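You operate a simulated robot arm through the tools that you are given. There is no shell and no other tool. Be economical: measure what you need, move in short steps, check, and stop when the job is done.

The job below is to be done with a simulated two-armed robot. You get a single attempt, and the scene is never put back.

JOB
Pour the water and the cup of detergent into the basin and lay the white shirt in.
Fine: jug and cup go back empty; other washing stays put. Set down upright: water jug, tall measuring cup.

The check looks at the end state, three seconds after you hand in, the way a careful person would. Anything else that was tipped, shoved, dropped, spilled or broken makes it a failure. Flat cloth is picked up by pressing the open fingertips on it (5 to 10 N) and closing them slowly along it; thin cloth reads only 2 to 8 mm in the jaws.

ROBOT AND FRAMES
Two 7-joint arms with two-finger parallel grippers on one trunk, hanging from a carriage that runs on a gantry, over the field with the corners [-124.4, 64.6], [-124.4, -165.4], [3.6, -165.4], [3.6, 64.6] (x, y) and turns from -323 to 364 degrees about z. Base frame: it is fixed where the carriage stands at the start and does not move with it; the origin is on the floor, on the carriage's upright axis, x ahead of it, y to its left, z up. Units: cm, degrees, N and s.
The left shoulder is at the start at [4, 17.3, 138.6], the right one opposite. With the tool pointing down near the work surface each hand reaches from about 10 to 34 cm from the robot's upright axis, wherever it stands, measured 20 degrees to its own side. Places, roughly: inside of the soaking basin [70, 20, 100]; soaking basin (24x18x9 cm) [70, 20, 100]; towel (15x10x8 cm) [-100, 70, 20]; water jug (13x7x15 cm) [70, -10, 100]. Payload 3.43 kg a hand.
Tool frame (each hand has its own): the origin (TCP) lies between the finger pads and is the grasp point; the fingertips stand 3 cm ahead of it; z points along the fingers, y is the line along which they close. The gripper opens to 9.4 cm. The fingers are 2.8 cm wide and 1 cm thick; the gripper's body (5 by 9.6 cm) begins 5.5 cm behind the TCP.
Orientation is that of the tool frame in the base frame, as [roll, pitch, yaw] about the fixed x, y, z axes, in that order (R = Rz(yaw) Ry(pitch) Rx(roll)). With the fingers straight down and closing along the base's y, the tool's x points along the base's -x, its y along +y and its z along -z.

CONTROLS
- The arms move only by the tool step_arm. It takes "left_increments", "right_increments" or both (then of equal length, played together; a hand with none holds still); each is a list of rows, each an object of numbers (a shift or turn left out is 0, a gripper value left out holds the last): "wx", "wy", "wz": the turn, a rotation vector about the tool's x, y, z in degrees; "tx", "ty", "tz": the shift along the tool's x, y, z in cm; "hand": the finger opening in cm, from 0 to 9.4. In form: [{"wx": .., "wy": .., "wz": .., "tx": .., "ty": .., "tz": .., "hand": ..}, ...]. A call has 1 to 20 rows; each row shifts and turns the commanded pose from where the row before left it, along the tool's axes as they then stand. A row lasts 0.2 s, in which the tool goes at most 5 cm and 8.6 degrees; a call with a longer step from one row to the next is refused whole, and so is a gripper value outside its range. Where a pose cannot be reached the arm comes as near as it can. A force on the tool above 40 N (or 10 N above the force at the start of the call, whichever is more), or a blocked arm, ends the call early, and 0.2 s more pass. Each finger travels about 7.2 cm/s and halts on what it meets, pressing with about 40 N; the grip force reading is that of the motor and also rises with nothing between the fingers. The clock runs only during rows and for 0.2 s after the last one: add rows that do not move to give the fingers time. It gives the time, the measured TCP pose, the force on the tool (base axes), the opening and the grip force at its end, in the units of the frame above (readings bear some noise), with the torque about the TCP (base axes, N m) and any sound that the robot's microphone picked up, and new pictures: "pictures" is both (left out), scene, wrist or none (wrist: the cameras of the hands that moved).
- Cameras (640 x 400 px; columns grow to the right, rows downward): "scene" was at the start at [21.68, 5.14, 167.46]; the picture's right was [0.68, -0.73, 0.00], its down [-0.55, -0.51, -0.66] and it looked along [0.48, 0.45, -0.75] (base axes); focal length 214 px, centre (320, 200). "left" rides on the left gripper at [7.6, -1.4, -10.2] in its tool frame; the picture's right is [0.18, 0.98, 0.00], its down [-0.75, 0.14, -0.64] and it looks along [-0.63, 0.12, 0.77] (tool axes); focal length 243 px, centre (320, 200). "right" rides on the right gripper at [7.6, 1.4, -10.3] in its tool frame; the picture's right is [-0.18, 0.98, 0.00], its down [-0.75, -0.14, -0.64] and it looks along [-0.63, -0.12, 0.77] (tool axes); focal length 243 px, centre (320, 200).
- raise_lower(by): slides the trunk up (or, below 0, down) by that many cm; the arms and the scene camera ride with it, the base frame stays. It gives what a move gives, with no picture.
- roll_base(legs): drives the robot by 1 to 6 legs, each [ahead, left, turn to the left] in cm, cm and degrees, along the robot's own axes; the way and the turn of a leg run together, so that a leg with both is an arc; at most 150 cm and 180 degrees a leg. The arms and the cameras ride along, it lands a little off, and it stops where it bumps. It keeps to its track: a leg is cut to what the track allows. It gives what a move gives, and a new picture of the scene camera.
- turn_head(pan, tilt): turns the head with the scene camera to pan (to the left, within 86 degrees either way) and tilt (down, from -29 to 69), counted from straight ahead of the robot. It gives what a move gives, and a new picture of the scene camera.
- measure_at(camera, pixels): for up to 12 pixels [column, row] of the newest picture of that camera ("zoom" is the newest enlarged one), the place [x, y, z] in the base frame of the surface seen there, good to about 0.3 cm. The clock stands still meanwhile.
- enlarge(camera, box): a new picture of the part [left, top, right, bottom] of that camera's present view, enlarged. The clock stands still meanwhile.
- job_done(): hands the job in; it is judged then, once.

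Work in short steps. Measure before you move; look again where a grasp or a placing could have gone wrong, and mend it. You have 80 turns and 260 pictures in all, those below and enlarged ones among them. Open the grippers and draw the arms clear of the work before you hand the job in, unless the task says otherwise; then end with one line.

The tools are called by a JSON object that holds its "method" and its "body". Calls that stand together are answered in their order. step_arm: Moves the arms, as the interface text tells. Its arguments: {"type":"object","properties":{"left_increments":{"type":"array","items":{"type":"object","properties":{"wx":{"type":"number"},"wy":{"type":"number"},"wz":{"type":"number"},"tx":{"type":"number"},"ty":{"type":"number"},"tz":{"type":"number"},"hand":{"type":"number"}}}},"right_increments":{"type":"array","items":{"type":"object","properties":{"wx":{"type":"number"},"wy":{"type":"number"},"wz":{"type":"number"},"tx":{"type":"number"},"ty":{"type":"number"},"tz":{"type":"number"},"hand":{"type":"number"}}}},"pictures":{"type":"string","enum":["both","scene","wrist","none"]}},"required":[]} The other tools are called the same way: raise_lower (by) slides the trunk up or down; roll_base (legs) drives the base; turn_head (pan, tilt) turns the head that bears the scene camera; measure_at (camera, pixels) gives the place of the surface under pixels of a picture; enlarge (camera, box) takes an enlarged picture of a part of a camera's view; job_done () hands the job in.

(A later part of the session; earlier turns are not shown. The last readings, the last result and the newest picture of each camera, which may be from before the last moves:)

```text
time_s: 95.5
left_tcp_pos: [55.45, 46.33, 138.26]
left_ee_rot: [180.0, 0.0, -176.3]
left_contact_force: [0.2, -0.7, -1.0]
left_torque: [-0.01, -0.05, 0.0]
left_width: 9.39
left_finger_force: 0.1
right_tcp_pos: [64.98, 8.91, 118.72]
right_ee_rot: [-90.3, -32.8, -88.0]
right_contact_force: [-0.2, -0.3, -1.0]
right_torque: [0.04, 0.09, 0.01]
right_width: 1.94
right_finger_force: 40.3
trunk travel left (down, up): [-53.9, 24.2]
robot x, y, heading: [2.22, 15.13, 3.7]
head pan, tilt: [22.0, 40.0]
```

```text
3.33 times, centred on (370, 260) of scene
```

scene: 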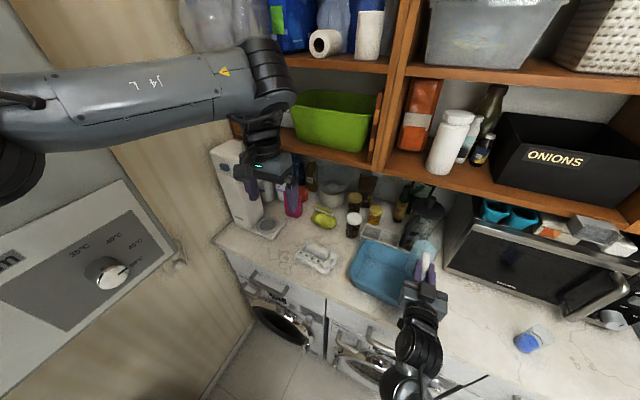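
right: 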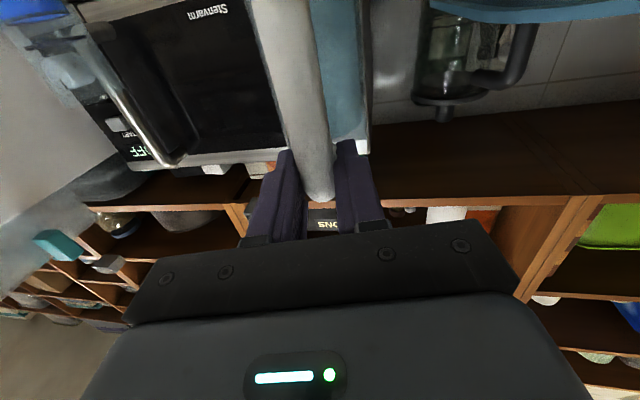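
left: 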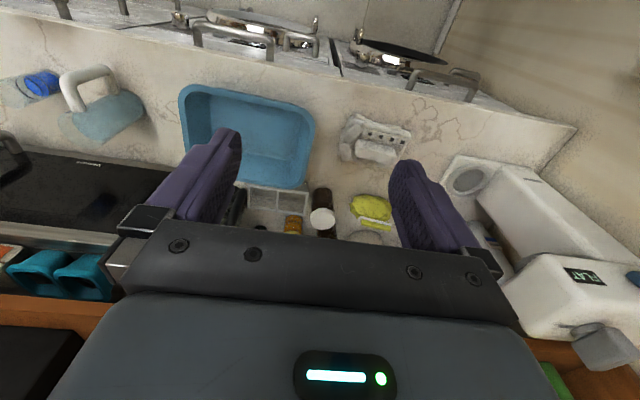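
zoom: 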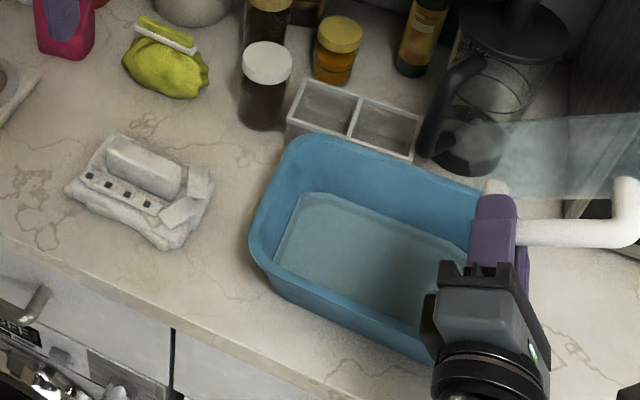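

The jug looks empty (weight down to ~1 N). I'll let it drip, then roll it back upright.

{"method": "step_arm", "body": {"right_increments": [{"wz": -3}, {"wz": -3}, {}, {}, {}, {}, {}, {}, {}, {}, {}, {}], "pictures": "none"}}

{"method": "enlarge", "body": {"camera": "scene", "box": [350, 200, 510, 320]}}

{"method": "step_arm", "body": {"right_increments": [{"wz": 7}, {"wz": 7}, {"wz": 7}, {"wz": 7}, {"wz": 7}, {"wz": 7}, {"wz": 7}, {"wz": 7}, {"wz": 7}, {"wz": 7}, {"wz": 7}, {"wz": 7}, {"wz": 7}, {"wz": 7}, {"wz": 7}, {"wz": 7}, {"wz": 7}, {"wz": 7}, {"wz": 2.5}, {}], "pictures": "none"}}

{"method": "roll_base", "body": {"legs": [[0, 0, -4], [0, -15.7, 0]]}}

```text
time_s: 98.1
left_tcp_pos: [55.49, 46.28, 138.25]
left_ee_rot: [-180.0, -0.1, -176.3]
left_contact_force: [-0.1, -0.8, -0.1]
left_torque: [0.01, -0.01, -0.01]
left_width: 9.39
left_finger_force: 0.0
right_tcp_pos: [64.97, 8.95, 118.77]
right_ee_rot: [-90.3, -38.6, -88.0]
right_contact_force: [-0.1, -0.2, -1.3]
right_torque: [0.06, 0.03, 0.04]
right_width: 1.92
right_finger_force: 40.1
trunk travel left (down, up): [-53.9, 24.2]
robot x, y, heading: [2.15, 15.47, 3.8]
head pan, tilt: [22.0, 40.0]
```

```text
3.33 times, centred on (430, 260) of scene
```

zoom: 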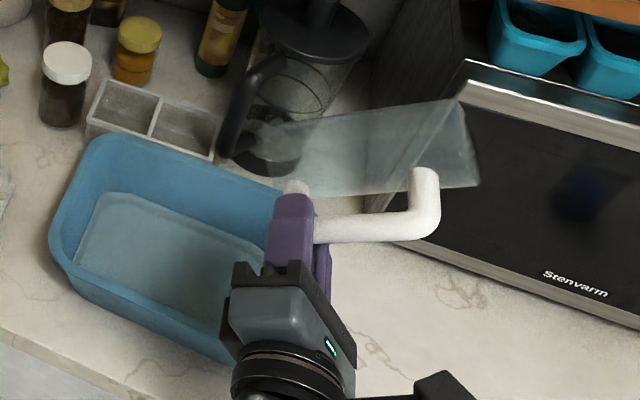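

```text
time_s: 102.3
left_tcp_pos: [55.55, 46.38, 138.22]
left_ee_rot: [-180.0, 0.0, -176.4]
left_contact_force: [-0.7, -0.1, -0.1]
left_torque: [-0.01, 0.0, -0.01]
left_width: 9.42
left_finger_force: 0.1
right_tcp_pos: [65.0, 8.97, 118.72]
right_ee_rot: [-162.2, 89.7, -160.6]
right_contact_force: [0.3, 0.4, -1.2]
right_torque: [0.02, 0.07, -0.02]
right_width: 1.94
right_finger_force: 39.8
trunk travel left (down, up): [-53.9, 24.2]
robot x, y, heading: [2.03, 15.06, 3.9]
head pan, tilt: [22.0, 40.0]
```

```text
time_s: 104.1
left_tcp_pos: [57.52, 27.2, 138.16]
left_ee_rot: [-179.7, 0.0, 179.9]
left_contact_force: [1.2, 0.0, 0.8]
left_torque: [0.0, 0.01, 0.0]
left_width: 9.41
left_finger_force: 0.0
right_tcp_pos: [64.35, -10.73, 118.82]
right_ee_rot: [-149.1, 89.7, -151.2]
right_contact_force: [0.2, -0.7, -1.8]
right_torque: [0.01, 0.04, 0.0]
right_width: 1.93
right_finger_force: 39.9
trunk travel left (down, up): [-53.9, 24.2]
robot x, y, heading: [2.25, -0.21, -0.4]
head pan, tilt: [22.0, 40.0]
```

scene: 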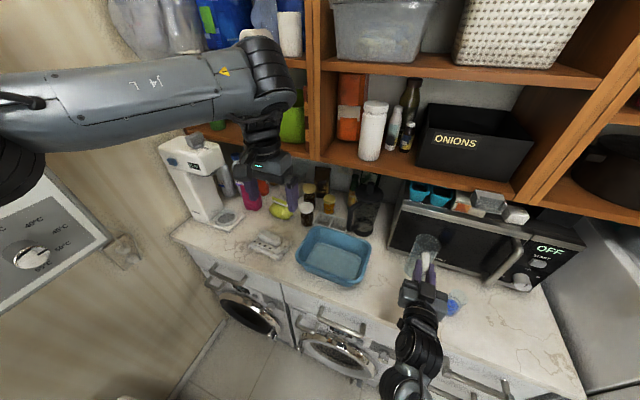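

Jug is upright, empty, back above its spot at y≈-10.7. Lowering: 11.8 cm, then small steps until contact.

{"method": "step_arm", "body": {"right_increments": [{"tx": 2}, {"tx": 2}, {"tx": 2}, {"tx": 2}, {"tx": 2}, {"tx": 1}, {"tx": 0.6}, {}, {}], "pictures": "none"}}

{"method": "step_arm", "body": {"right_increments": [{"tx": 0.2}, {"tx": 0.2}, {"tx": 0.2}, {}], "pictures": "none"}}

{"method": "enlarge", "body": {"camera": "scene", "box": [370, 220, 510, 320]}}

```text
time_s: 106.1
left_tcp_pos: [57.37, 27.2, 138.2]
left_ee_rot: [-179.9, -0.1, 179.8]
left_contact_force: [0.6, -0.2, 0.2]
left_torque: [0.02, 0.05, 0.02]
left_width: 9.4
left_finger_force: 0.1
right_tcp_pos: [64.4, -10.83, 107.18]
right_ee_rot: [-154.0, 89.6, -156.2]
right_contact_force: [-0.1, -1.5, -0.9]
right_torque: [-0.02, 0.03, -0.03]
right_width: 1.93
right_finger_force: 39.9
trunk travel left (down, up): [-53.9, 24.2]
robot x, y, heading: [2.38, -0.32, -0.1]
head pan, tilt: [22.0, 40.0]
```

```text
time_s: 107.1
left_tcp_pos: [57.46, 27.16, 138.29]
left_ee_rot: [180.0, -0.1, 179.9]
left_contact_force: [0.2, 0.6, -0.2]
left_torque: [-0.02, -0.02, 0.0]
left_width: 9.4
left_finger_force: 0.2
right_tcp_pos: [64.49, -10.7, 106.83]
right_ee_rot: [-75.5, 89.9, -77.6]
right_contact_force: [-4.3, -0.6, 10.8]
right_torque: [-0.07, -0.74, -0.05]
right_width: 1.93
right_finger_force: 40.2
trunk travel left (down, up): [-53.9, 24.2]
robot x, y, heading: [2.04, 0.07, -0.1]
head pan, tilt: [22.0, 40.0]
```

```text
4.00 times, centred on (440, 270) of scene
```

zoom: 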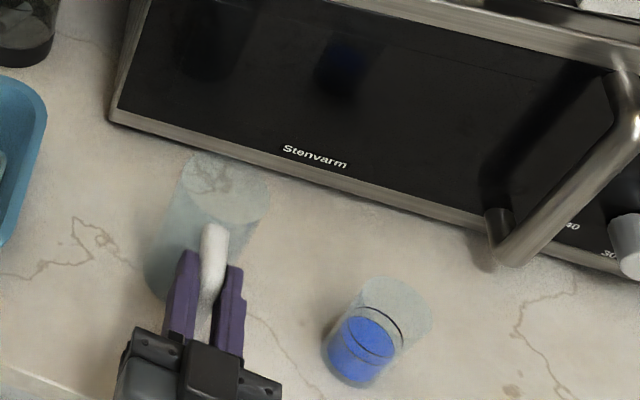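

Contact felt (10.8 N up), so the jug stands. I'll ease up slightly, open, and back off straight.

{"method": "step_arm", "body": {"right_increments": [{"tx": -0.2}, {"hand": 2.6}, {"hand": 3.5}, {"hand": 5}, {"hand": 6}, {}], "pictures": "none"}}

{"method": "step_arm", "body": {"right_increments": [{"tz": -1.5}, {"tz": -2}, {"tz": -2}, {"tz": -2}, {"tz": -2}, {}], "pictures": "none"}}

{"method": "enlarge", "body": {"camera": "scene", "box": [370, 220, 510, 320]}}

```text
time_s: 108.5
left_tcp_pos: [57.54, 27.21, 138.29]
left_ee_rot: [180.0, 0.0, 179.7]
left_contact_force: [0.5, -0.1, 0.5]
left_torque: [0.0, 0.01, -0.01]
left_width: 9.4
left_finger_force: 0.1
right_tcp_pos: [64.29, -10.75, 106.72]
right_ee_rot: [-153.4, 89.7, -155.5]
right_contact_force: [0.2, 1.1, -0.8]
right_torque: [0.02, 0.0, 0.02]
right_width: 5.98
right_finger_force: 0.1
trunk travel left (down, up): [-53.9, 24.2]
robot x, y, heading: [2.28, -0.16, -0.1]
head pan, tilt: [22.0, 40.0]
```

```text
time_s: 109.9
left_tcp_pos: [57.35, 27.24, 138.31]
left_ee_rot: [180.0, 0.0, 179.9]
left_contact_force: [-0.3, -1.0, -0.2]
left_torque: [0.03, 0.0, -0.02]
left_width: 9.41
left_finger_force: 0.0
right_tcp_pos: [54.81, -10.45, 106.79]
right_ee_rot: [-152.8, 89.7, -155.0]
right_contact_force: [-0.7, -0.7, -0.3]
right_torque: [0.03, 0.0, 0.0]
right_width: 6.0
right_finger_force: 0.1
trunk travel left (down, up): [-53.9, 24.2]
robot x, y, heading: [1.98, -0.13, -0.3]
head pan, tilt: [22.0, 40.0]
```

```text
4.00 times, centred on (440, 270) of scene
```

zoom: 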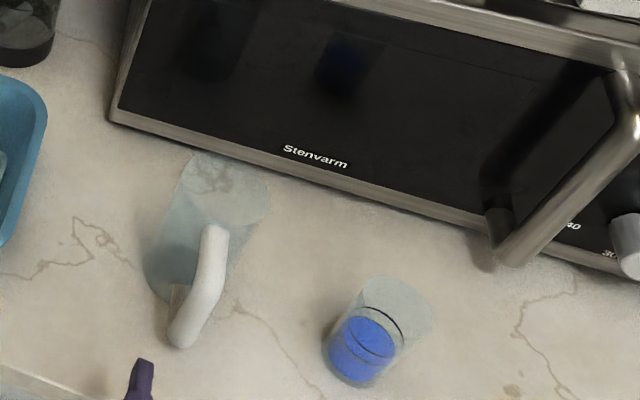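

Jug stands upright and empty. Now measuring the cup.

{"method": "enlarge", "body": {"camera": "scene", "box": [430, 275, 500, 325]}}

{"method": "measure_at", "body": {"camera": "zoom", "pixels": [[170, 310], [150, 280], [250, 350], [280, 365], [335, 345], [230, 290], [200, 250], [300, 310], [190, 200], [340, 260], [270, 240], [340, 170]]}}

{"method": "measure_at", "body": {"camera": "zoom", "pixels": [[160, 320], [205, 340], [150, 255], [230, 360], [325, 300], [370, 240], [260, 130], [200, 195], [230, 195], [335, 230]]}}

```text
8.00 times, centred on (465, 300) of scene
```

zoom: 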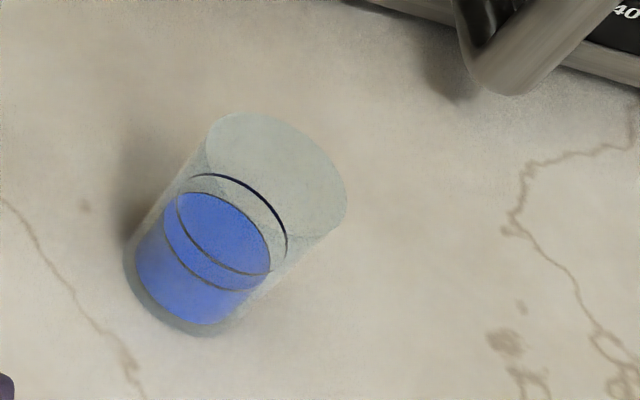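

```text
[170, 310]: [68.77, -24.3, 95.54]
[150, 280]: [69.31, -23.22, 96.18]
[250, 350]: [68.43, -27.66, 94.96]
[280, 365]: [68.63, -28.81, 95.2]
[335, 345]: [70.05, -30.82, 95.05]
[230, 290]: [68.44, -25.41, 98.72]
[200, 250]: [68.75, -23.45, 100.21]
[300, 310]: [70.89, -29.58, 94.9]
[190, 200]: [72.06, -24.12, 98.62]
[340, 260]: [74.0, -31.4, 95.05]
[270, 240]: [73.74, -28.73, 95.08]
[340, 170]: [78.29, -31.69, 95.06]
```

```text
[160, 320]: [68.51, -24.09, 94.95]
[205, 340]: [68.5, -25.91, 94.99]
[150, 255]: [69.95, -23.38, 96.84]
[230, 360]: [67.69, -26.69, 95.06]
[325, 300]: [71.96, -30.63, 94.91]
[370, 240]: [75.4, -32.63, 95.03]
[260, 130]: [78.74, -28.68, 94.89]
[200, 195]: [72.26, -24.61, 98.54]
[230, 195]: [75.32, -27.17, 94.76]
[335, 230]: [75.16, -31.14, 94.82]
```

Cup: centre ≈(70.9,-25.4), diameter ≈5.3, rim z≈103.7. I'll bring the right hand in front of it, tilted 22° down so the wrist camera clears the counter.

{"method": "step_arm", "body": {"right_increments": [{"tx": -2, "hand": 8}, {"tx": -2}, {"ty": -3}, {"ty": -3}, {"ty": -3}, {"ty": -3}, {"ty": -3}, {"wy": 7.3}, {"wy": 7.3}, {"wy": 7.4}, {}], "pictures": "both"}}

```text
time_s: 112.3
left_tcp_pos: [57.5, 27.35, 138.16]
left_ee_rot: [180.0, -0.1, 179.7]
left_contact_force: [-1.0, 0.0, -1.2]
left_torque: [-0.02, 0.01, -0.02]
left_width: 9.41
left_finger_force: 0.1
right_tcp_pos: [54.34, -25.4, 110.96]
right_ee_rot: [-179.6, 67.6, 178.2]
right_contact_force: [0.2, 0.2, -0.2]
right_torque: [0.01, 0.03, -0.04]
right_width: 8.02
right_finger_force: 0.0
trunk travel left (down, up): [-53.9, 24.2]
robot x, y, heading: [2.32, -0.03, -0.4]
head pan, tilt: [22.0, 40.0]
```

scene: 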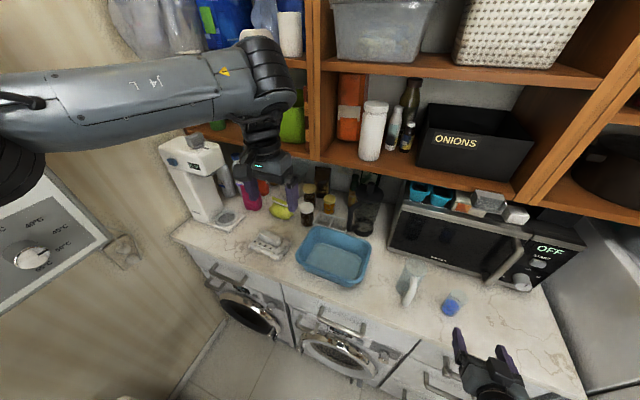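
right: 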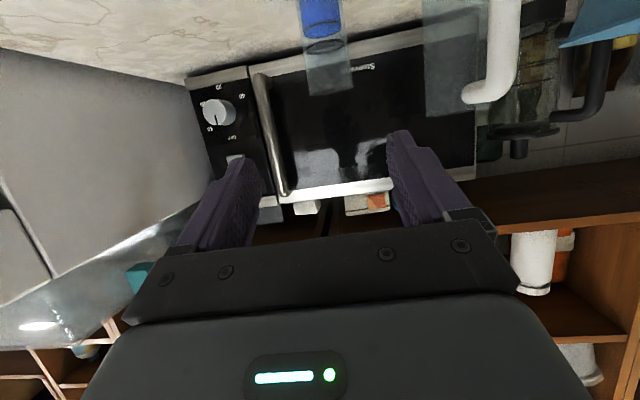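

The cup is centred between the fingers in the wrist view (x≈325). Going forward and down to grasp height, still short of the cup.

{"method": "step_arm", "body": {"right_increments": [{"tz": 2.8, "tx": -1.1}, {"tz": 2.8, "tx": -1.1, "ty": 0.3}, {"tz": 0.84, "tx": 2.1}, {"tz": 0.84, "tx": 2.1}, {"tz": 0.84, "tx": 2.1}, {"tz": 0.84, "tx": 2.05}, {}], "pictures": "both"}}

{"method": "enlarge", "body": {"camera": "scene", "box": [420, 270, 520, 350]}}

```text
time_s: 113.9
left_tcp_pos: [57.33, 27.11, 138.24]
left_ee_rot: [179.9, 0.0, 179.8]
left_contact_force: [-0.8, 0.7, -0.8]
left_torque: [0.0, 0.01, 0.0]
left_width: 9.41
left_finger_force: 0.0
right_tcp_pos: [60.33, -25.29, 101.81]
right_ee_rot: [-179.7, 67.7, 178.2]
right_contact_force: [-0.1, 0.1, -0.2]
right_torque: [0.06, 0.0, -0.03]
right_width: 8.0
right_finger_force: 0.1
trunk travel left (down, up): [-53.9, 24.2]
robot x, y, heading: [2.01, -0.14, -0.4]
head pan, tilt: [22.0, 40.0]
```

scene: 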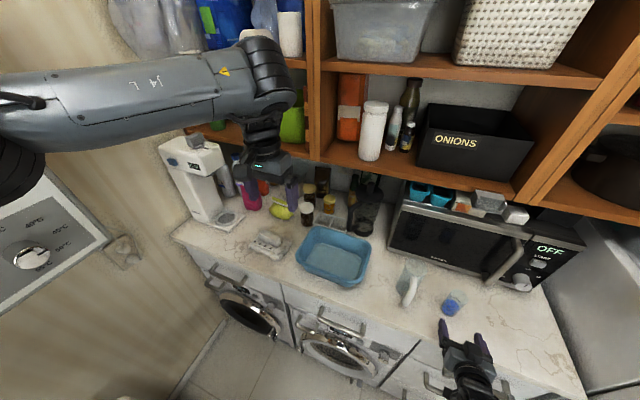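
right: 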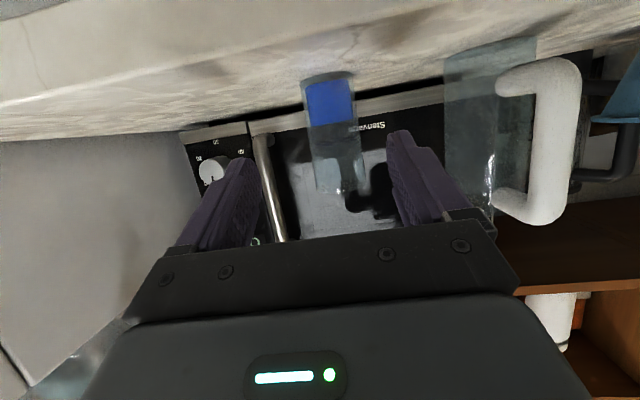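

```text
5.00 times, centred on (470, 310) of scene
```

zoom: 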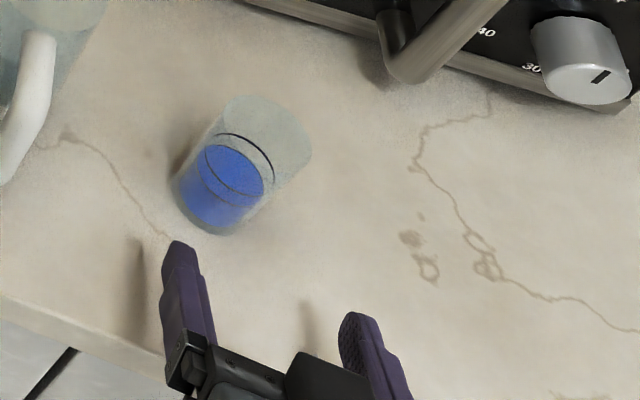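

Aligned. Advancing horizontally in small steps around the cup.

{"method": "step_arm", "body": {"right_increments": [{"tz": 1.85, "tx": -0.75}, {"tz": 1.85, "tx": -0.75, "ty": 0.1}, {"tz": 1.85, "tx": -0.75, "ty": 0.1}, {"tz": 1.85, "tx": -0.75, "ty": 0.1}, {"tz": 1.85, "tx": -0.75}, {}], "pictures": "wrist"}}

{"method": "enlarge", "body": {"camera": "scene", "box": [420, 270, 520, 350]}}

```text
time_s: 115.3
left_tcp_pos: [57.53, 27.34, 138.17]
left_ee_rot: [180.0, 0.0, 179.7]
left_contact_force: [0.0, -0.4, -0.7]
left_torque: [0.0, -0.02, 0.01]
left_width: 9.4
left_finger_force: 0.1
right_tcp_pos: [70.19, -25.35, 101.5]
right_ee_rot: [-179.5, 67.6, 178.3]
right_contact_force: [0.6, 0.3, 0.0]
right_torque: [0.04, 0.03, -0.02]
right_width: 7.98
right_finger_force: 0.0
trunk travel left (down, up): [-53.9, 24.2]
robot x, y, heading: [2.31, -0.05, -0.2]
head pan, tilt: [22.0, 40.0]
```

right: 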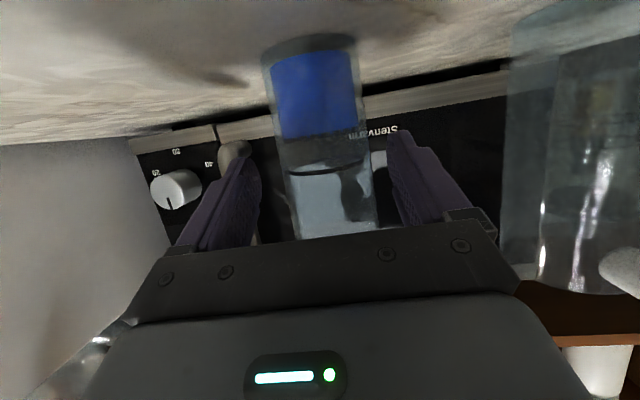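

```text
5.00 times, centred on (470, 310) of scene
```

zoom: 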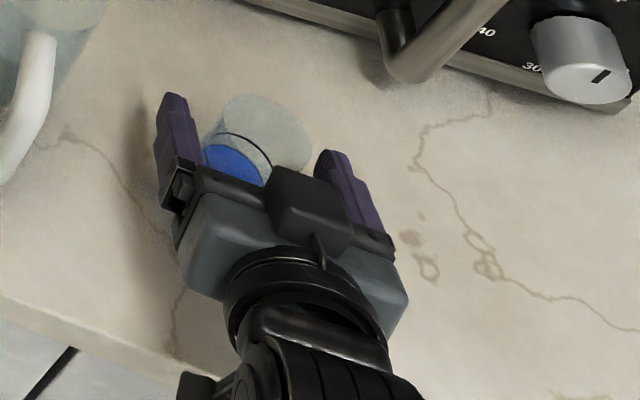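

The cup is between the pads. Closing slowly.

{"method": "step_arm", "body": {"right_increments": [{"hand": 7}, {"hand": 6.4}, {"hand": 5.9}, {"hand": 5.5}, {"hand": 5.2}, {"hand": 4.8}, {"hand": 4.4}, {"hand": 4}, {}], "pictures": "wrist"}}

```text
time_s: 117.3
left_tcp_pos: [57.44, 27.2, 138.24]
left_ee_rot: [179.9, 0.0, 179.9]
left_contact_force: [-0.1, 0.1, 0.5]
left_torque: [0.03, 0.0, 0.01]
left_width: 9.38
left_finger_force: 0.0
right_tcp_pos: [70.21, -25.23, 101.45]
right_ee_rot: [-179.6, 67.8, 178.3]
right_contact_force: [0.5, -0.5, 0.1]
right_torque: [0.0, 0.01, -0.02]
right_width: 5.08
right_finger_force: 40.3
trunk travel left (down, up): [-53.9, 24.2]
robot x, y, heading: [2.35, -0.17, -0.2]
head pan, tilt: [22.0, 40.0]
```

right: 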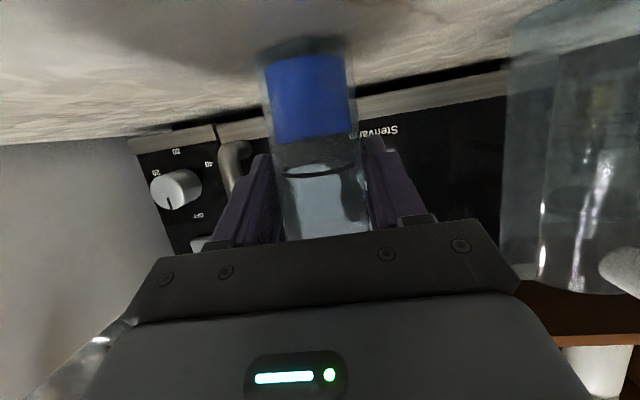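

Gripped at 5.1 cm. Lifting straight up to z≈120 to clear the jug during the turn.

{"method": "step_arm", "body": {"right_increments": [{"tz": -0.38, "tx": -0.93}, {"tz": -0.56, "tx": -1.39}, {"tz": -0.75, "tx": -1.85}, {"tz": -0.75, "tx": -1.85}, {"tz": -0.75, "tx": -1.85}, {"tz": -0.75, "tx": -1.85}, {"tz": -0.75, "tx": -1.85}, {"tz": -0.75, "tx": -1.85}, {"tz": -0.75, "tx": -1.85}, {"tz": -0.56, "tx": -1.39}, {"tz": -0.38, "tx": -0.93}, {}], "pictures": "both"}}

```text
time_s: 119.9
left_tcp_pos: [57.44, 27.35, 138.23]
left_ee_rot: [179.9, 0.0, 179.8]
left_contact_force: [-0.1, -0.5, 0.6]
left_torque: [0.03, 0.03, 0.0]
left_width: 9.39
left_finger_force: 0.1
right_tcp_pos: [70.21, -25.21, 120.76]
right_ee_rot: [-179.6, 67.7, 178.2]
right_contact_force: [0.4, -0.2, -1.0]
right_torque: [-0.02, 0.0, 0.0]
right_width: 5.04
right_finger_force: 39.7
trunk travel left (down, up): [-53.9, 24.2]
robot x, y, heading: [2.32, -0.22, -0.4]
head pan, tilt: [22.0, 40.0]
```

scene: 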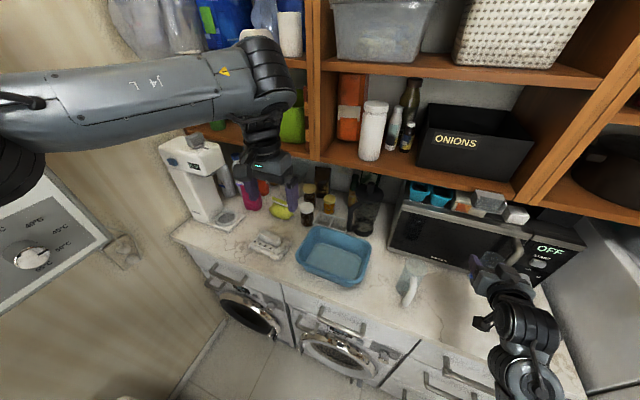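
right: 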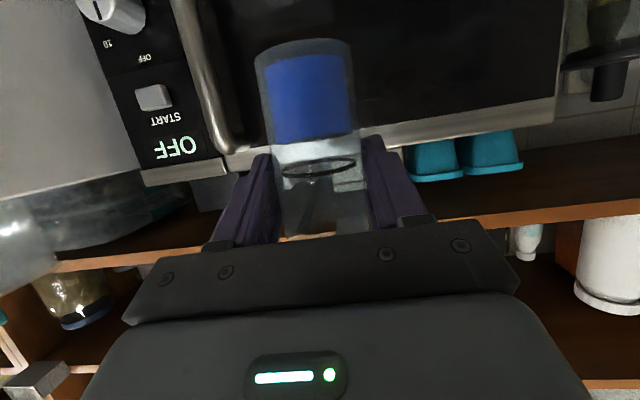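

Held steady, 1 N weight. I'll pull back 4 cm, then turn the base left ~31° to bring the cup over the basin.

{"method": "step_arm", "body": {"right_increments": [{"tz": -1.85, "tx": 0.75}, {"tz": -1.85, "tx": 0.75}, {}], "pictures": "none"}}

{"method": "roll_base", "body": {"legs": [[0, 0, 15], [0, 0, 15]]}}

{"method": "enlarge", "body": {"camera": "right", "box": [0, 0, 640, 400]}}

```text
time_s: 120.7
left_tcp_pos: [57.34, 27.4, 138.2]
left_ee_rot: [-180.0, 0.0, 179.7]
left_contact_force: [-0.1, -0.4, 0.0]
left_torque: [0.03, 0.03, 0.0]
left_width: 9.39
left_finger_force: 0.2
right_tcp_pos: [66.14, -25.16, 120.82]
right_ee_rot: [-179.8, 67.7, 178.3]
right_contact_force: [0.4, -0.5, -1.0]
right_torque: [-0.01, 0.01, -0.08]
right_width: 5.07
right_finger_force: 39.7
trunk travel left (down, up): [-53.9, 24.2]
robot x, y, heading: [2.37, -0.29, -0.4]
head pan, tilt: [22.0, 40.0]
```

```text
time_s: 122.9
left_tcp_pos: [36.11, 51.35, 138.17]
left_ee_rot: [-180.0, 0.0, -150.0]
left_contact_force: [0.9, -0.8, -0.1]
left_torque: [-0.01, -0.01, 0.0]
left_width: 9.39
left_finger_force: 0.1
right_tcp_pos: [69.93, 10.41, 120.69]
right_ee_rot: [-179.7, 67.7, -151.7]
right_contact_force: [-1.0, 1.0, -0.5]
right_torque: [-0.02, -0.03, 0.03]
right_width: 5.08
right_finger_force: 40.1
trunk travel left (down, up): [-53.9, 24.2]
robot x, y, heading: [2.16, -0.39, 30.1]
head pan, tilt: [22.0, 40.0]
```

scene: 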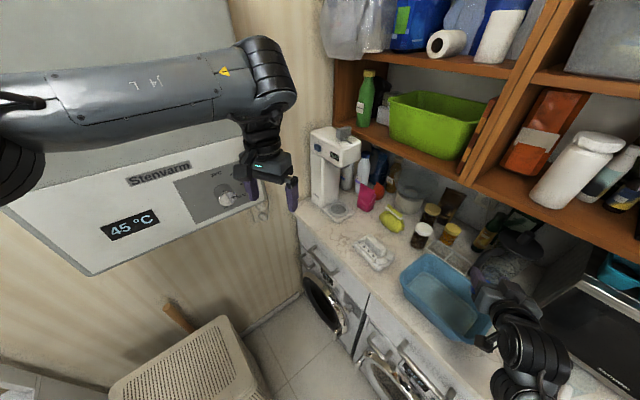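

```text
1.00 times, centred on (320, 200) of right (not enlarged: the box is as wide or as high as the picture)
```

zoom: 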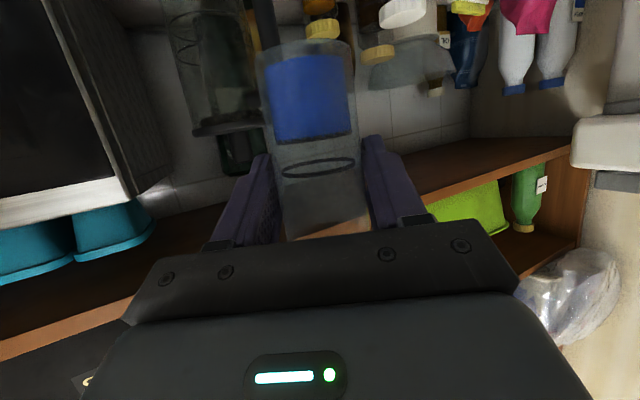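

Cup is over the basin at (70,10.5). Lowering 5 cm and rolling to pour in stages.

{"method": "step_arm", "body": {"right_increments": [{"tz": 0.94, "tx": 2.3}, {"tz": 0.94, "tx": 2.3}, {"wz": -3}, {"wz": -4}, {"wz": -4}, {"wz": -4}, {"wz": -4}, {"wz": -4}, {"wz": -4}, {"wz": -4}, {"wz": -4}, {"wz": -4}, {"wz": -4}, {"wz": -4}, {"wz": -4}, {"wz": -4}, {}], "pictures": "none"}}

{"method": "enlarge", "body": {"camera": "scene", "box": [390, 230, 550, 350]}}

```text
time_s: 126.5
left_tcp_pos: [36.15, 51.39, 138.15]
left_ee_rot: [179.9, 0.0, -150.0]
left_contact_force: [-0.1, 0.1, -0.5]
left_torque: [0.03, 0.03, -0.02]
left_width: 9.39
left_finger_force: 0.2
right_tcp_pos: [69.96, 10.39, 115.8]
right_ee_rot: [-116.5, 31.9, -76.7]
right_contact_force: [0.0, -0.5, -1.3]
right_torque: [-0.01, 0.03, 0.02]
right_width: 5.08
right_finger_force: 39.8
trunk travel left (down, up): [-53.9, 24.2]
robot x, y, heading: [2.13, 0.03, 30.0]
head pan, tilt: [22.0, 40.0]
```

```text
3.33 times, centred on (470, 290) of scene
```

zoom: 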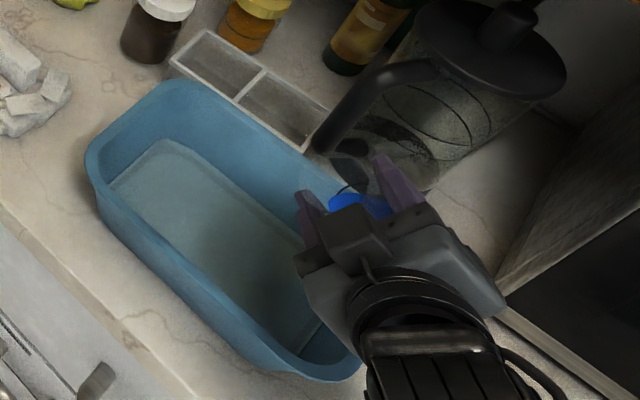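

Still holding at 55° roll. Continuing the pour to ~130°.

{"method": "step_arm", "body": {"right_increments": [{"wz": -3}, {"wz": -3}, {"wz": -3}, {"wz": -3}, {"wz": -3}, {"wz": -3}, {"wz": -3}, {"wz": -3}, {"wz": -3}, {"wz": -3}, {"wz": -3}, {"wz": -3}, {}], "pictures": "none"}}

{"method": "enlarge", "body": {"camera": "scene", "box": [390, 230, 550, 350]}}

{"method": "step_arm", "body": {"right_increments": [{"wz": -3}, {"wz": -3}, {"wz": -3}, {"wz": -3}, {"wz": -3}, {"wz": -3}, {"wz": -3}, {"wz": -3}, {"wz": -3}, {"wz": -3}, {"wz": -3}, {"wz": -3}, {"wz": -3}, {}, {}, {}, {}, {}], "pictures": "none"}}

{"method": "enlarge", "body": {"camera": "scene", "box": [390, 230, 550, 350]}}

{"method": "enlarge", "body": {"camera": "right", "box": [0, 0, 640, 400]}}

```text
time_s: 129.3
left_tcp_pos: [36.15, 51.34, 138.22]
left_ee_rot: [-179.9, 0.1, -150.0]
left_contact_force: [-0.4, -0.6, 0.4]
left_torque: [0.01, -0.01, 0.02]
left_width: 9.37
left_finger_force: 0.1
right_tcp_pos: [70.09, 10.53, 115.76]
right_ee_rot: [-112.3, -1.1, -61.5]
right_contact_force: [-0.1, 0.5, -0.9]
right_torque: [0.02, 0.02, 0.02]
right_width: 5.07
right_finger_force: 40.2
trunk travel left (down, up): [-53.9, 24.2]
robot x, y, heading: [2.47, 0.11, 30.2]
head pan, tilt: [22.0, 40.0]
```

```text
3.33 times, centred on (470, 290) of scene
```

zoom: 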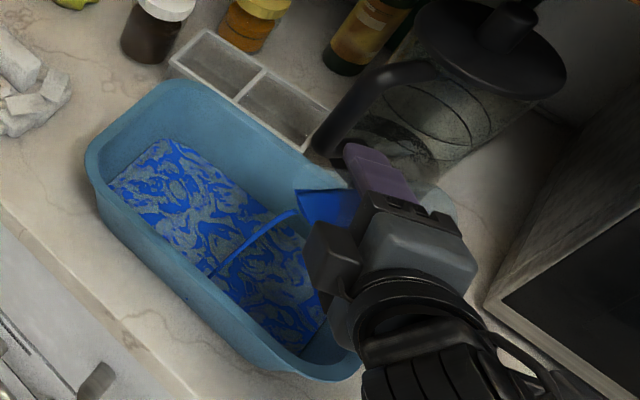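

```text
time_s: 133.1
left_tcp_pos: [36.23, 51.36, 138.19]
left_ee_rot: [-180.0, -0.1, -150.0]
left_contact_force: [0.1, -1.1, 0.6]
left_torque: [-0.02, 0.04, 0.01]
left_width: 9.41
left_finger_force: 0.0
right_tcp_pos: [70.14, 10.32, 115.71]
right_ee_rot: [-118.2, -36.6, -44.2]
right_contact_force: [-0.6, 0.3, -1.2]
right_torque: [0.03, 0.01, -0.01]
right_width: 5.04
right_finger_force: 39.6
trunk travel left (down, up): [-53.9, 24.2]
robot x, y, heading: [2.47, -0.0, 30.1]
head pan, tilt: [22.0, 40.0]
```

```text
3.33 times, centred on (470, 290) of scene
```

zoom: 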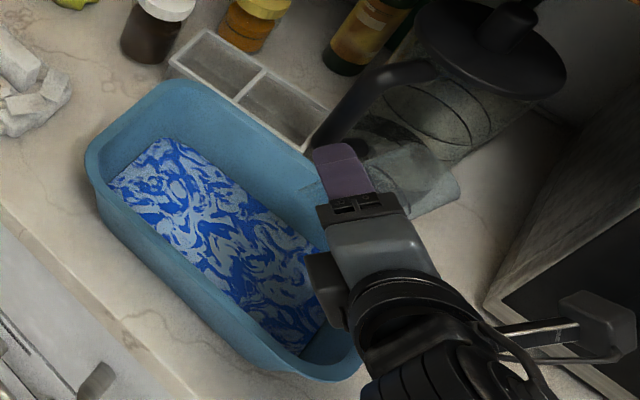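

```text
1.00 times, centred on (320, 200) of right (not enlarged: the box is as wide or as high as the picture)
```

zoom: 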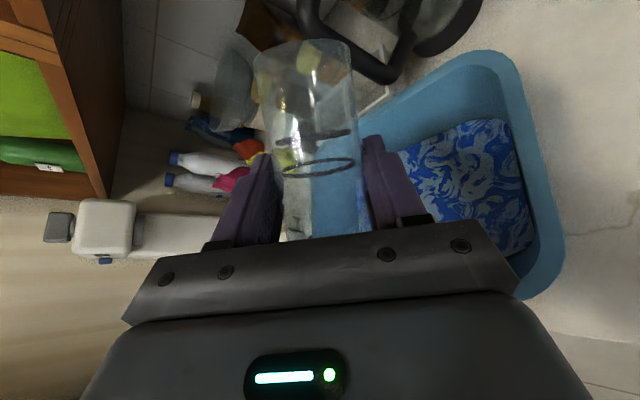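

The cup is empty. I'll hold briefly for drips, then roll it back upright.

{"method": "step_arm", "body": {"right_increments": [{}, {}, {}, {}, {"wz": 8}, {"wz": 8}, {"wz": 8}, {"wz": 8}, {"wz": 8}, {"wz": 8}, {"wz": 8}, {"wz": 8}, {"wz": 8}, {"wz": 8}, {"wz": 8}, {"wz": 8}, {"wz": 8}, {"wz": 8}, {"wz": 8}, {"wz": 8}], "pictures": "none"}}

{"method": "step_arm", "body": {"right_increments": [{"wz": 2}, {"tz": -0.94, "tx": -2.3}, {"tz": -0.94, "tx": -2.3}, {}], "pictures": "none"}}

{"method": "roll_base", "body": {"legs": [[0, 0, -15], [0, 0, -15.3]]}}

```text
time_s: 137.3
left_tcp_pos: [36.06, 51.3, 138.23]
left_ee_rot: [-180.0, 0.1, -150.0]
left_contact_force: [-0.5, 0.9, -0.5]
left_torque: [0.01, -0.03, -0.02]
left_width: 9.4
left_finger_force: 0.1
right_tcp_pos: [70.06, 10.52, 115.81]
right_ee_rot: [-175.2, 67.6, -146.7]
right_contact_force: [0.9, -0.9, -0.6]
right_torque: [0.03, 0.0, 0.03]
right_width: 5.02
right_finger_force: 40.0
trunk travel left (down, up): [-53.9, 24.2]
robot x, y, heading: [2.39, 0.13, 29.8]
head pan, tilt: [22.0, 40.0]
```

```text
time_s: 138.3
left_tcp_pos: [36.11, 51.28, 138.19]
left_ee_rot: [-179.9, 0.1, -150.0]
left_contact_force: [-0.1, 0.4, 0.1]
left_torque: [0.0, -0.01, -0.03]
left_width: 9.38
left_finger_force: 0.1
right_tcp_pos: [70.07, 10.42, 120.78]
right_ee_rot: [-179.6, 67.7, -151.6]
right_contact_force: [0.3, 0.4, 0.2]
right_torque: [0.02, -0.02, 0.02]
right_width: 5.01
right_finger_force: 40.2
trunk travel left (down, up): [-53.9, 24.2]
robot x, y, heading: [2.28, 0.38, 30.0]
head pan, tilt: [22.0, 40.0]
```

```text
time_s: 140.5
left_tcp_pos: [57.46, 27.17, 138.27]
left_ee_rot: [179.9, 0.0, 179.8]
left_contact_force: [-0.4, 0.2, -0.5]
left_torque: [0.03, 0.02, -0.01]
left_width: 9.41
left_finger_force: 0.0
right_tcp_pos: [66.18, -25.28, 120.59]
right_ee_rot: [-179.5, 67.8, 178.2]
right_contact_force: [0.3, 0.1, -0.5]
right_torque: [-0.01, 0.0, -0.01]
right_width: 5.04
right_finger_force: 39.6
trunk travel left (down, up): [-53.9, 24.2]
robot x, y, heading: [1.63, -0.09, -0.2]
head pan, tilt: [22.0, 40.0]
```

scene: 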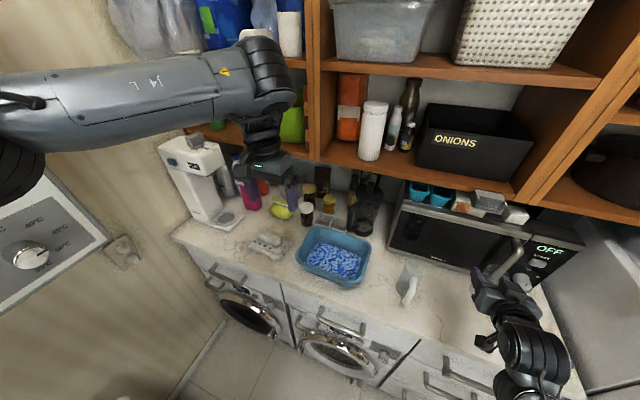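

Back over its spot. Moving forward 4 and down 18.5, then small steps to contact.

{"method": "step_arm", "body": {"right_increments": [{"tz": 1.85, "tx": -0.75}, {"tz": 1.85, "tx": -0.75}, {"tz": 0.75, "tx": 1.85}, {"tz": 0.75, "tx": 1.85}, {"tz": 0.75, "tx": 1.85}, {"tz": 0.75, "tx": 1.85}, {"tz": 0.75, "tx": 1.85}, {"tz": 0.75, "tx": 1.85}, {"tz": 0.75, "tx": 1.85}, {"tz": 0.75, "tx": 1.85}, {"tz": 0.56, "tx": 1.39}, {"tz": 0.3, "tx": 0.74}, {}], "pictures": "none"}}

{"method": "step_arm", "body": {"right_increments": [{"tz": 0.08, "tx": 0.19}, {"tz": 0.08, "tx": 0.19}, {"tz": 0.08, "tx": 0.19}, {}], "pictures": "wrist"}}

```text
time_s: 143.3
left_tcp_pos: [57.4, 27.09, 138.27]
left_ee_rot: [-179.9, 0.0, 179.8]
left_contact_force: [0.3, 0.2, 0.0]
left_torque: [-0.02, -0.01, -0.04]
left_width: 9.4
left_finger_force: 0.0
right_tcp_pos: [70.1, -25.35, 102.36]
right_ee_rot: [-179.7, 67.7, 178.3]
right_contact_force: [-0.1, 0.2, -0.9]
right_torque: [-0.06, -0.01, 0.0]
right_width: 5.02
right_finger_force: 39.5
trunk travel left (down, up): [-53.9, 24.2]
robot x, y, heading: [2.15, -0.08, -0.1]
head pan, tilt: [22.0, 40.0]
```

```text
time_s: 144.3
left_tcp_pos: [57.44, 27.16, 138.26]
left_ee_rot: [-179.9, 0.1, 179.8]
left_contact_force: [-0.5, -0.2, 0.9]
left_torque: [0.02, -0.02, -0.01]
left_width: 9.41
left_finger_force: 0.1
right_tcp_pos: [70.11, -25.47, 101.67]
right_ee_rot: [-179.6, 67.7, 178.2]
right_contact_force: [-0.3, -0.3, -0.6]
right_torque: [0.02, -0.02, 0.02]
right_width: 5.0
right_finger_force: 39.8
trunk travel left (down, up): [-53.9, 24.2]
robot x, y, heading: [2.32, -0.48, -0.2]
head pan, tilt: [22.0, 40.0]
```

right: 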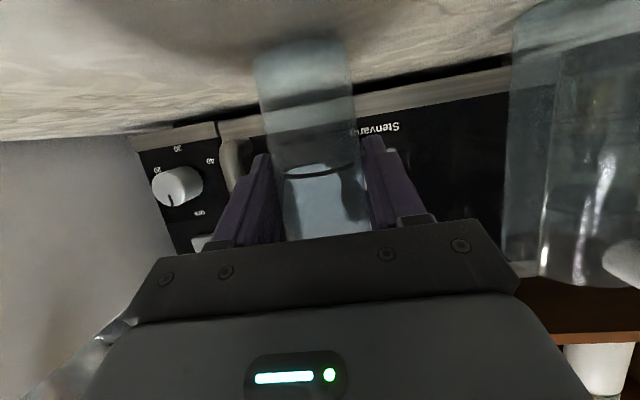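

{"method": "step_arm", "body": {"right_increments": [{"tz": 0.06, "tx": 0.14}, {"tz": 0.06, "tx": 0.14}, {"tz": 0.04, "tx": 0.1}, {}], "pictures": "none"}}

```text
time_s: 145.3
left_tcp_pos: [57.51, 27.17, 138.32]
left_ee_rot: [-180.0, 0.0, 179.8]
left_contact_force: [-0.7, -0.6, 1.2]
left_torque: [-0.02, 0.0, 0.0]
left_width: 9.41
left_finger_force: 0.0
right_tcp_pos: [70.07, -25.57, 101.45]
right_ee_rot: [-179.6, 67.7, 178.2]
right_contact_force: [-0.5, 0.6, -0.2]
right_torque: [-0.01, 0.0, 0.0]
right_width: 5.04
right_finger_force: 40.0
trunk travel left (down, up): [-53.9, 24.2]
robot x, y, heading: [2.29, -0.02, -0.4]
head pan, tilt: [22.0, 40.0]
```

At the original grip height (101.45) and force is nearly zero; a hair further down until I feel contact.

{"method": "step_arm", "body": {"right_increments": [{"tz": 0.06, "tx": 0.14}, {"tz": 0.04, "tx": 0.1}, {}], "pictures": "none"}}

```text
time_s: 146.1
left_tcp_pos: [57.51, 27.21, 138.27]
left_ee_rot: [180.0, -0.1, 179.7]
left_contact_force: [0.0, -0.5, -0.4]
left_torque: [0.0, -0.01, 0.02]
left_width: 9.39
left_finger_force: 0.0
right_tcp_pos: [70.16, -25.5, 101.38]
right_ee_rot: [-179.6, 68.1, 178.2]
right_contact_force: [-5.8, 0.5, 13.5]
right_torque: [-0.14, 0.22, -0.04]
right_width: 5.02
right_finger_force: 40.3
trunk travel left (down, up): [-53.9, 24.2]
robot x, y, heading: [2.81, 0.12, -0.0]
head pan, tilt: [22.0, 40.0]
```

Contact (13.5 N). I'll relieve the press, open, and back out horizontally.

{"method": "step_arm", "body": {"right_increments": [{"tz": -0.06, "tx": -0.14}, {"hand": 5.5}, {"hand": 6.2}, {"hand": 7}, {"hand": 8}, {}, {}], "pictures": "none"}}

{"method": "step_arm", "body": {"right_increments": [{"tz": -1.4, "tx": 0.55}, {"tz": -1.85, "tx": 0.75}, {"tz": -1.85, "tx": 0.75}, {"tz": -1.85, "tx": 0.75}, {"tz": -1.85, "tx": 0.75}, {"tz": -1.85, "tx": 0.75}, {"tz": -1.85, "tx": 0.75}, {"tz": -1.85, "tx": 0.75}, {}], "pictures": "scene"}}

{"method": "enlarge", "body": {"camera": "scene", "box": [380, 250, 520, 350]}}

{"method": "enlarge", "body": {"camera": "scene", "box": [230, 210, 390, 310]}}

```text
time_s: 147.7
left_tcp_pos: [57.49, 27.13, 138.3]
left_ee_rot: [-180.0, -0.1, 179.8]
left_contact_force: [-0.4, 0.4, 0.2]
left_torque: [0.01, -0.01, 0.02]
left_width: 9.39
left_finger_force: 0.1
right_tcp_pos: [70.12, -25.5, 101.15]
right_ee_rot: [-179.5, 67.7, 178.2]
right_contact_force: [-0.3, -1.3, 0.3]
right_torque: [-0.02, 0.03, -0.01]
right_width: 7.99
right_finger_force: 0.0
trunk travel left (down, up): [-53.9, 24.2]
robot x, y, heading: [1.94, -0.34, -0.5]
head pan, tilt: [22.0, 40.0]
```

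```text
time_s: 149.7
left_tcp_pos: [57.47, 27.22, 138.23]
left_ee_rot: [-180.0, -0.1, 179.9]
left_contact_force: [0.0, -1.1, -1.0]
left_torque: [0.0, -0.02, 0.01]
left_width: 9.4
left_finger_force: 0.1
right_tcp_pos: [54.47, -24.73, 101.36]
right_ee_rot: [-179.6, 67.8, 178.1]
right_contact_force: [-0.8, -0.9, 0.7]
right_torque: [-0.02, 0.03, -0.01]
right_width: 7.96
right_finger_force: 0.0
trunk travel left (down, up): [-53.9, 24.2]
robot x, y, heading: [1.93, -0.21, -0.1]
head pan, tilt: [22.0, 40.0]
```

scene: 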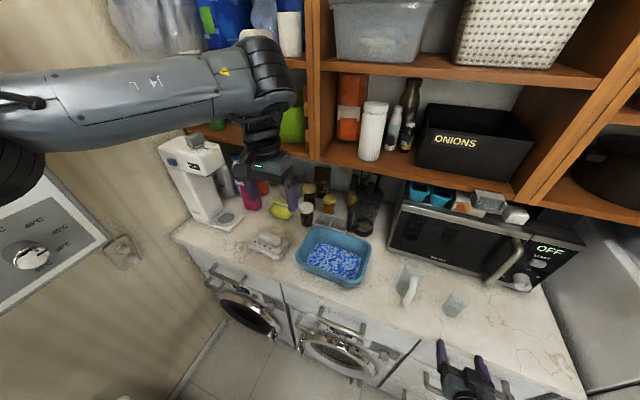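

```text
4.00 times, centred on (450, 300) of scene
```

zoom: 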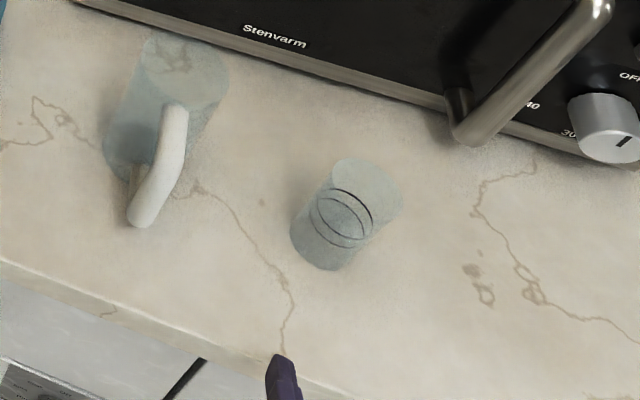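

```text
4.00 times, centred on (310, 260) of scene
```

zoom: 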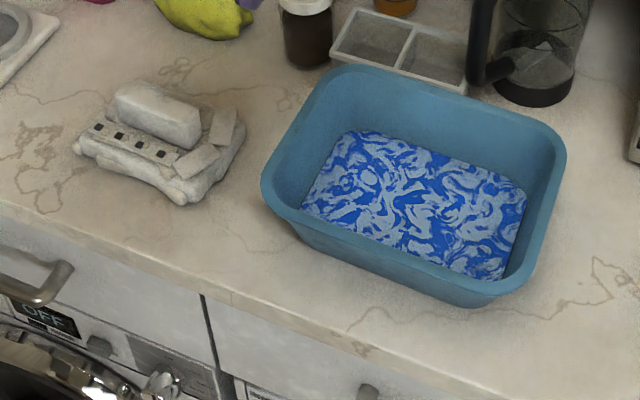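

Jug and cup stand upright and empty, and detergent is in the basin. Now measuring the shirt in detail.

{"method": "measure_at", "body": {"camera": "zoom", "pixels": [[115, 95], [160, 110], [195, 130], [180, 145], [140, 125], [85, 140], [125, 150], [185, 190], [225, 130], [195, 165], [240, 150], [140, 90]]}}

{"method": "enlarge", "body": {"camera": "left", "box": [280, 60, 480, 200]}}

{"method": "measure_at", "body": {"camera": "zoom", "pixels": [[310, 150], [250, 170], [300, 130], [250, 220], [360, 170], [300, 230], [330, 110], [200, 170], [400, 190], [180, 220], [380, 130], [280, 260]]}}

```text
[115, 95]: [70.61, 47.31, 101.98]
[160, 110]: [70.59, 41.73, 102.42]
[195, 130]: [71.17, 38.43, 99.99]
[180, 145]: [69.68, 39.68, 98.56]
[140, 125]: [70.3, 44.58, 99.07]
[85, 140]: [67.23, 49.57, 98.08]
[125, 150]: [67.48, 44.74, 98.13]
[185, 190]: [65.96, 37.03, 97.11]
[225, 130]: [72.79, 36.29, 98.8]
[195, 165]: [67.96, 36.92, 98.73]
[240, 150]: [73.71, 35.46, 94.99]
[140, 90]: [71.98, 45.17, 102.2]
```

```text
2.86 times, centred on (380, 130) of left
```

zoom: 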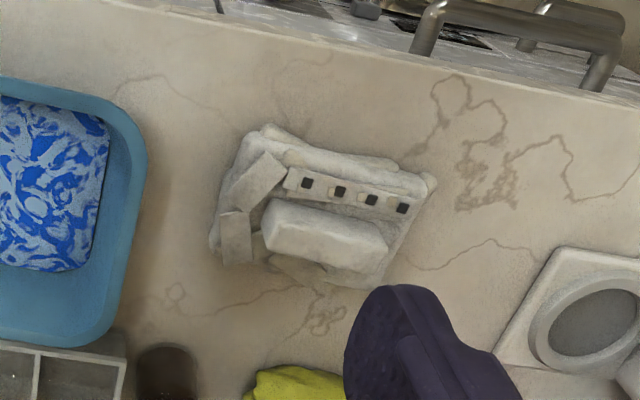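

```text
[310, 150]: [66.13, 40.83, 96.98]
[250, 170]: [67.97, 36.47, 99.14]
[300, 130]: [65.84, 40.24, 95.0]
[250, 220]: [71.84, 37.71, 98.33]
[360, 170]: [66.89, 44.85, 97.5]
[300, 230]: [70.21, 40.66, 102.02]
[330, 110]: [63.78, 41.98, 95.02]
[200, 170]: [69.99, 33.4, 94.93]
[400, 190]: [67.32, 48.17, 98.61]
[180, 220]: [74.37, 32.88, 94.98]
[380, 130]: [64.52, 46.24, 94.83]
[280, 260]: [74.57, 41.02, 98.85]
```

I'll pinch the raised fold (top z≈102, x≈70–72.5, y≈40–47). First I'll check clearances: shelf edge, coffee machine, heater.

{"method": "measure_at", "body": {"camera": "scene", "pixels": [[420, 188], [330, 158], [200, 145], [225, 220], [195, 190], [240, 205], [105, 230], [60, 310], [130, 245], [220, 160]]}}

{"method": "measure_at", "body": {"camera": "left", "pixels": [[390, 105], [365, 140], [410, 148], [372, 145], [395, 150], [385, 160], [370, 155], [405, 158], [480, 160], [520, 200], [375, 132], [405, 142]]}}

{"method": "enlarge", "body": {"camera": "left", "box": [340, 90, 440, 170]}}

{"method": "measure_at", "body": {"camera": "zoom", "pixels": [[140, 205], [200, 195], [260, 215], [310, 235], [160, 240], [220, 260], [280, 275], [120, 220], [330, 250], [200, 225], [270, 240], [180, 185]]}}

```text
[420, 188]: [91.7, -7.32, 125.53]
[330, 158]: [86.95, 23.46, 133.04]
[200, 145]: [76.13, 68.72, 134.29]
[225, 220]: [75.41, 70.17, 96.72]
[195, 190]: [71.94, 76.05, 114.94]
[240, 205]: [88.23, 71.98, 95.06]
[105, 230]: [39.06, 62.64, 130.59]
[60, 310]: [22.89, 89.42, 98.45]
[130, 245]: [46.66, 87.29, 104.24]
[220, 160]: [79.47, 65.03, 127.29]
```

```text
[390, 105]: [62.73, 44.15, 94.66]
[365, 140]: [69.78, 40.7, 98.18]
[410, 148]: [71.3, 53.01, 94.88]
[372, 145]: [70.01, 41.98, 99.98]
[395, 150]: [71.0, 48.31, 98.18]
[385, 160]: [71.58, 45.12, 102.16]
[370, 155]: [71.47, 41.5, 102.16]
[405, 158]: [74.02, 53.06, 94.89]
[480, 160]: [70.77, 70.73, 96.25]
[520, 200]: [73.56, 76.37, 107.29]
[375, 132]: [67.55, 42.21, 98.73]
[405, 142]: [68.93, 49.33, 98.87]
```

```text
5.00 times, centred on (390, 130) of left
```

zoom: 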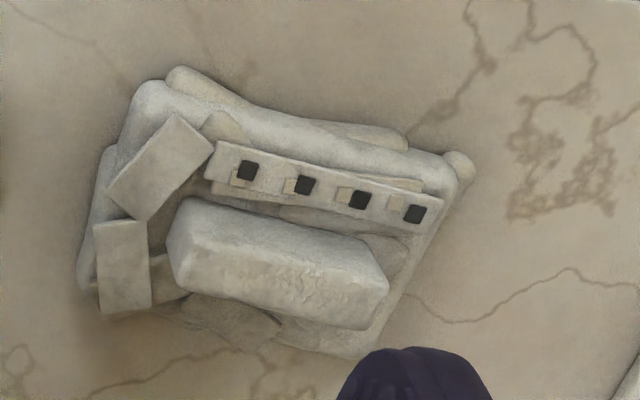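

```text
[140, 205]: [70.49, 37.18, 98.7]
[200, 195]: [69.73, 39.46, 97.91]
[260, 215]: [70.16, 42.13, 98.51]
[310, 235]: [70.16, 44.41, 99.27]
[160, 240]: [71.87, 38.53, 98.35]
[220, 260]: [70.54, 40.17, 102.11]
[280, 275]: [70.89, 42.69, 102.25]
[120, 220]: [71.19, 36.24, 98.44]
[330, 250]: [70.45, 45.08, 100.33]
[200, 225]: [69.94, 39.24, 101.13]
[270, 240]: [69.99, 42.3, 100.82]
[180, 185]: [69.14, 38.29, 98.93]
```

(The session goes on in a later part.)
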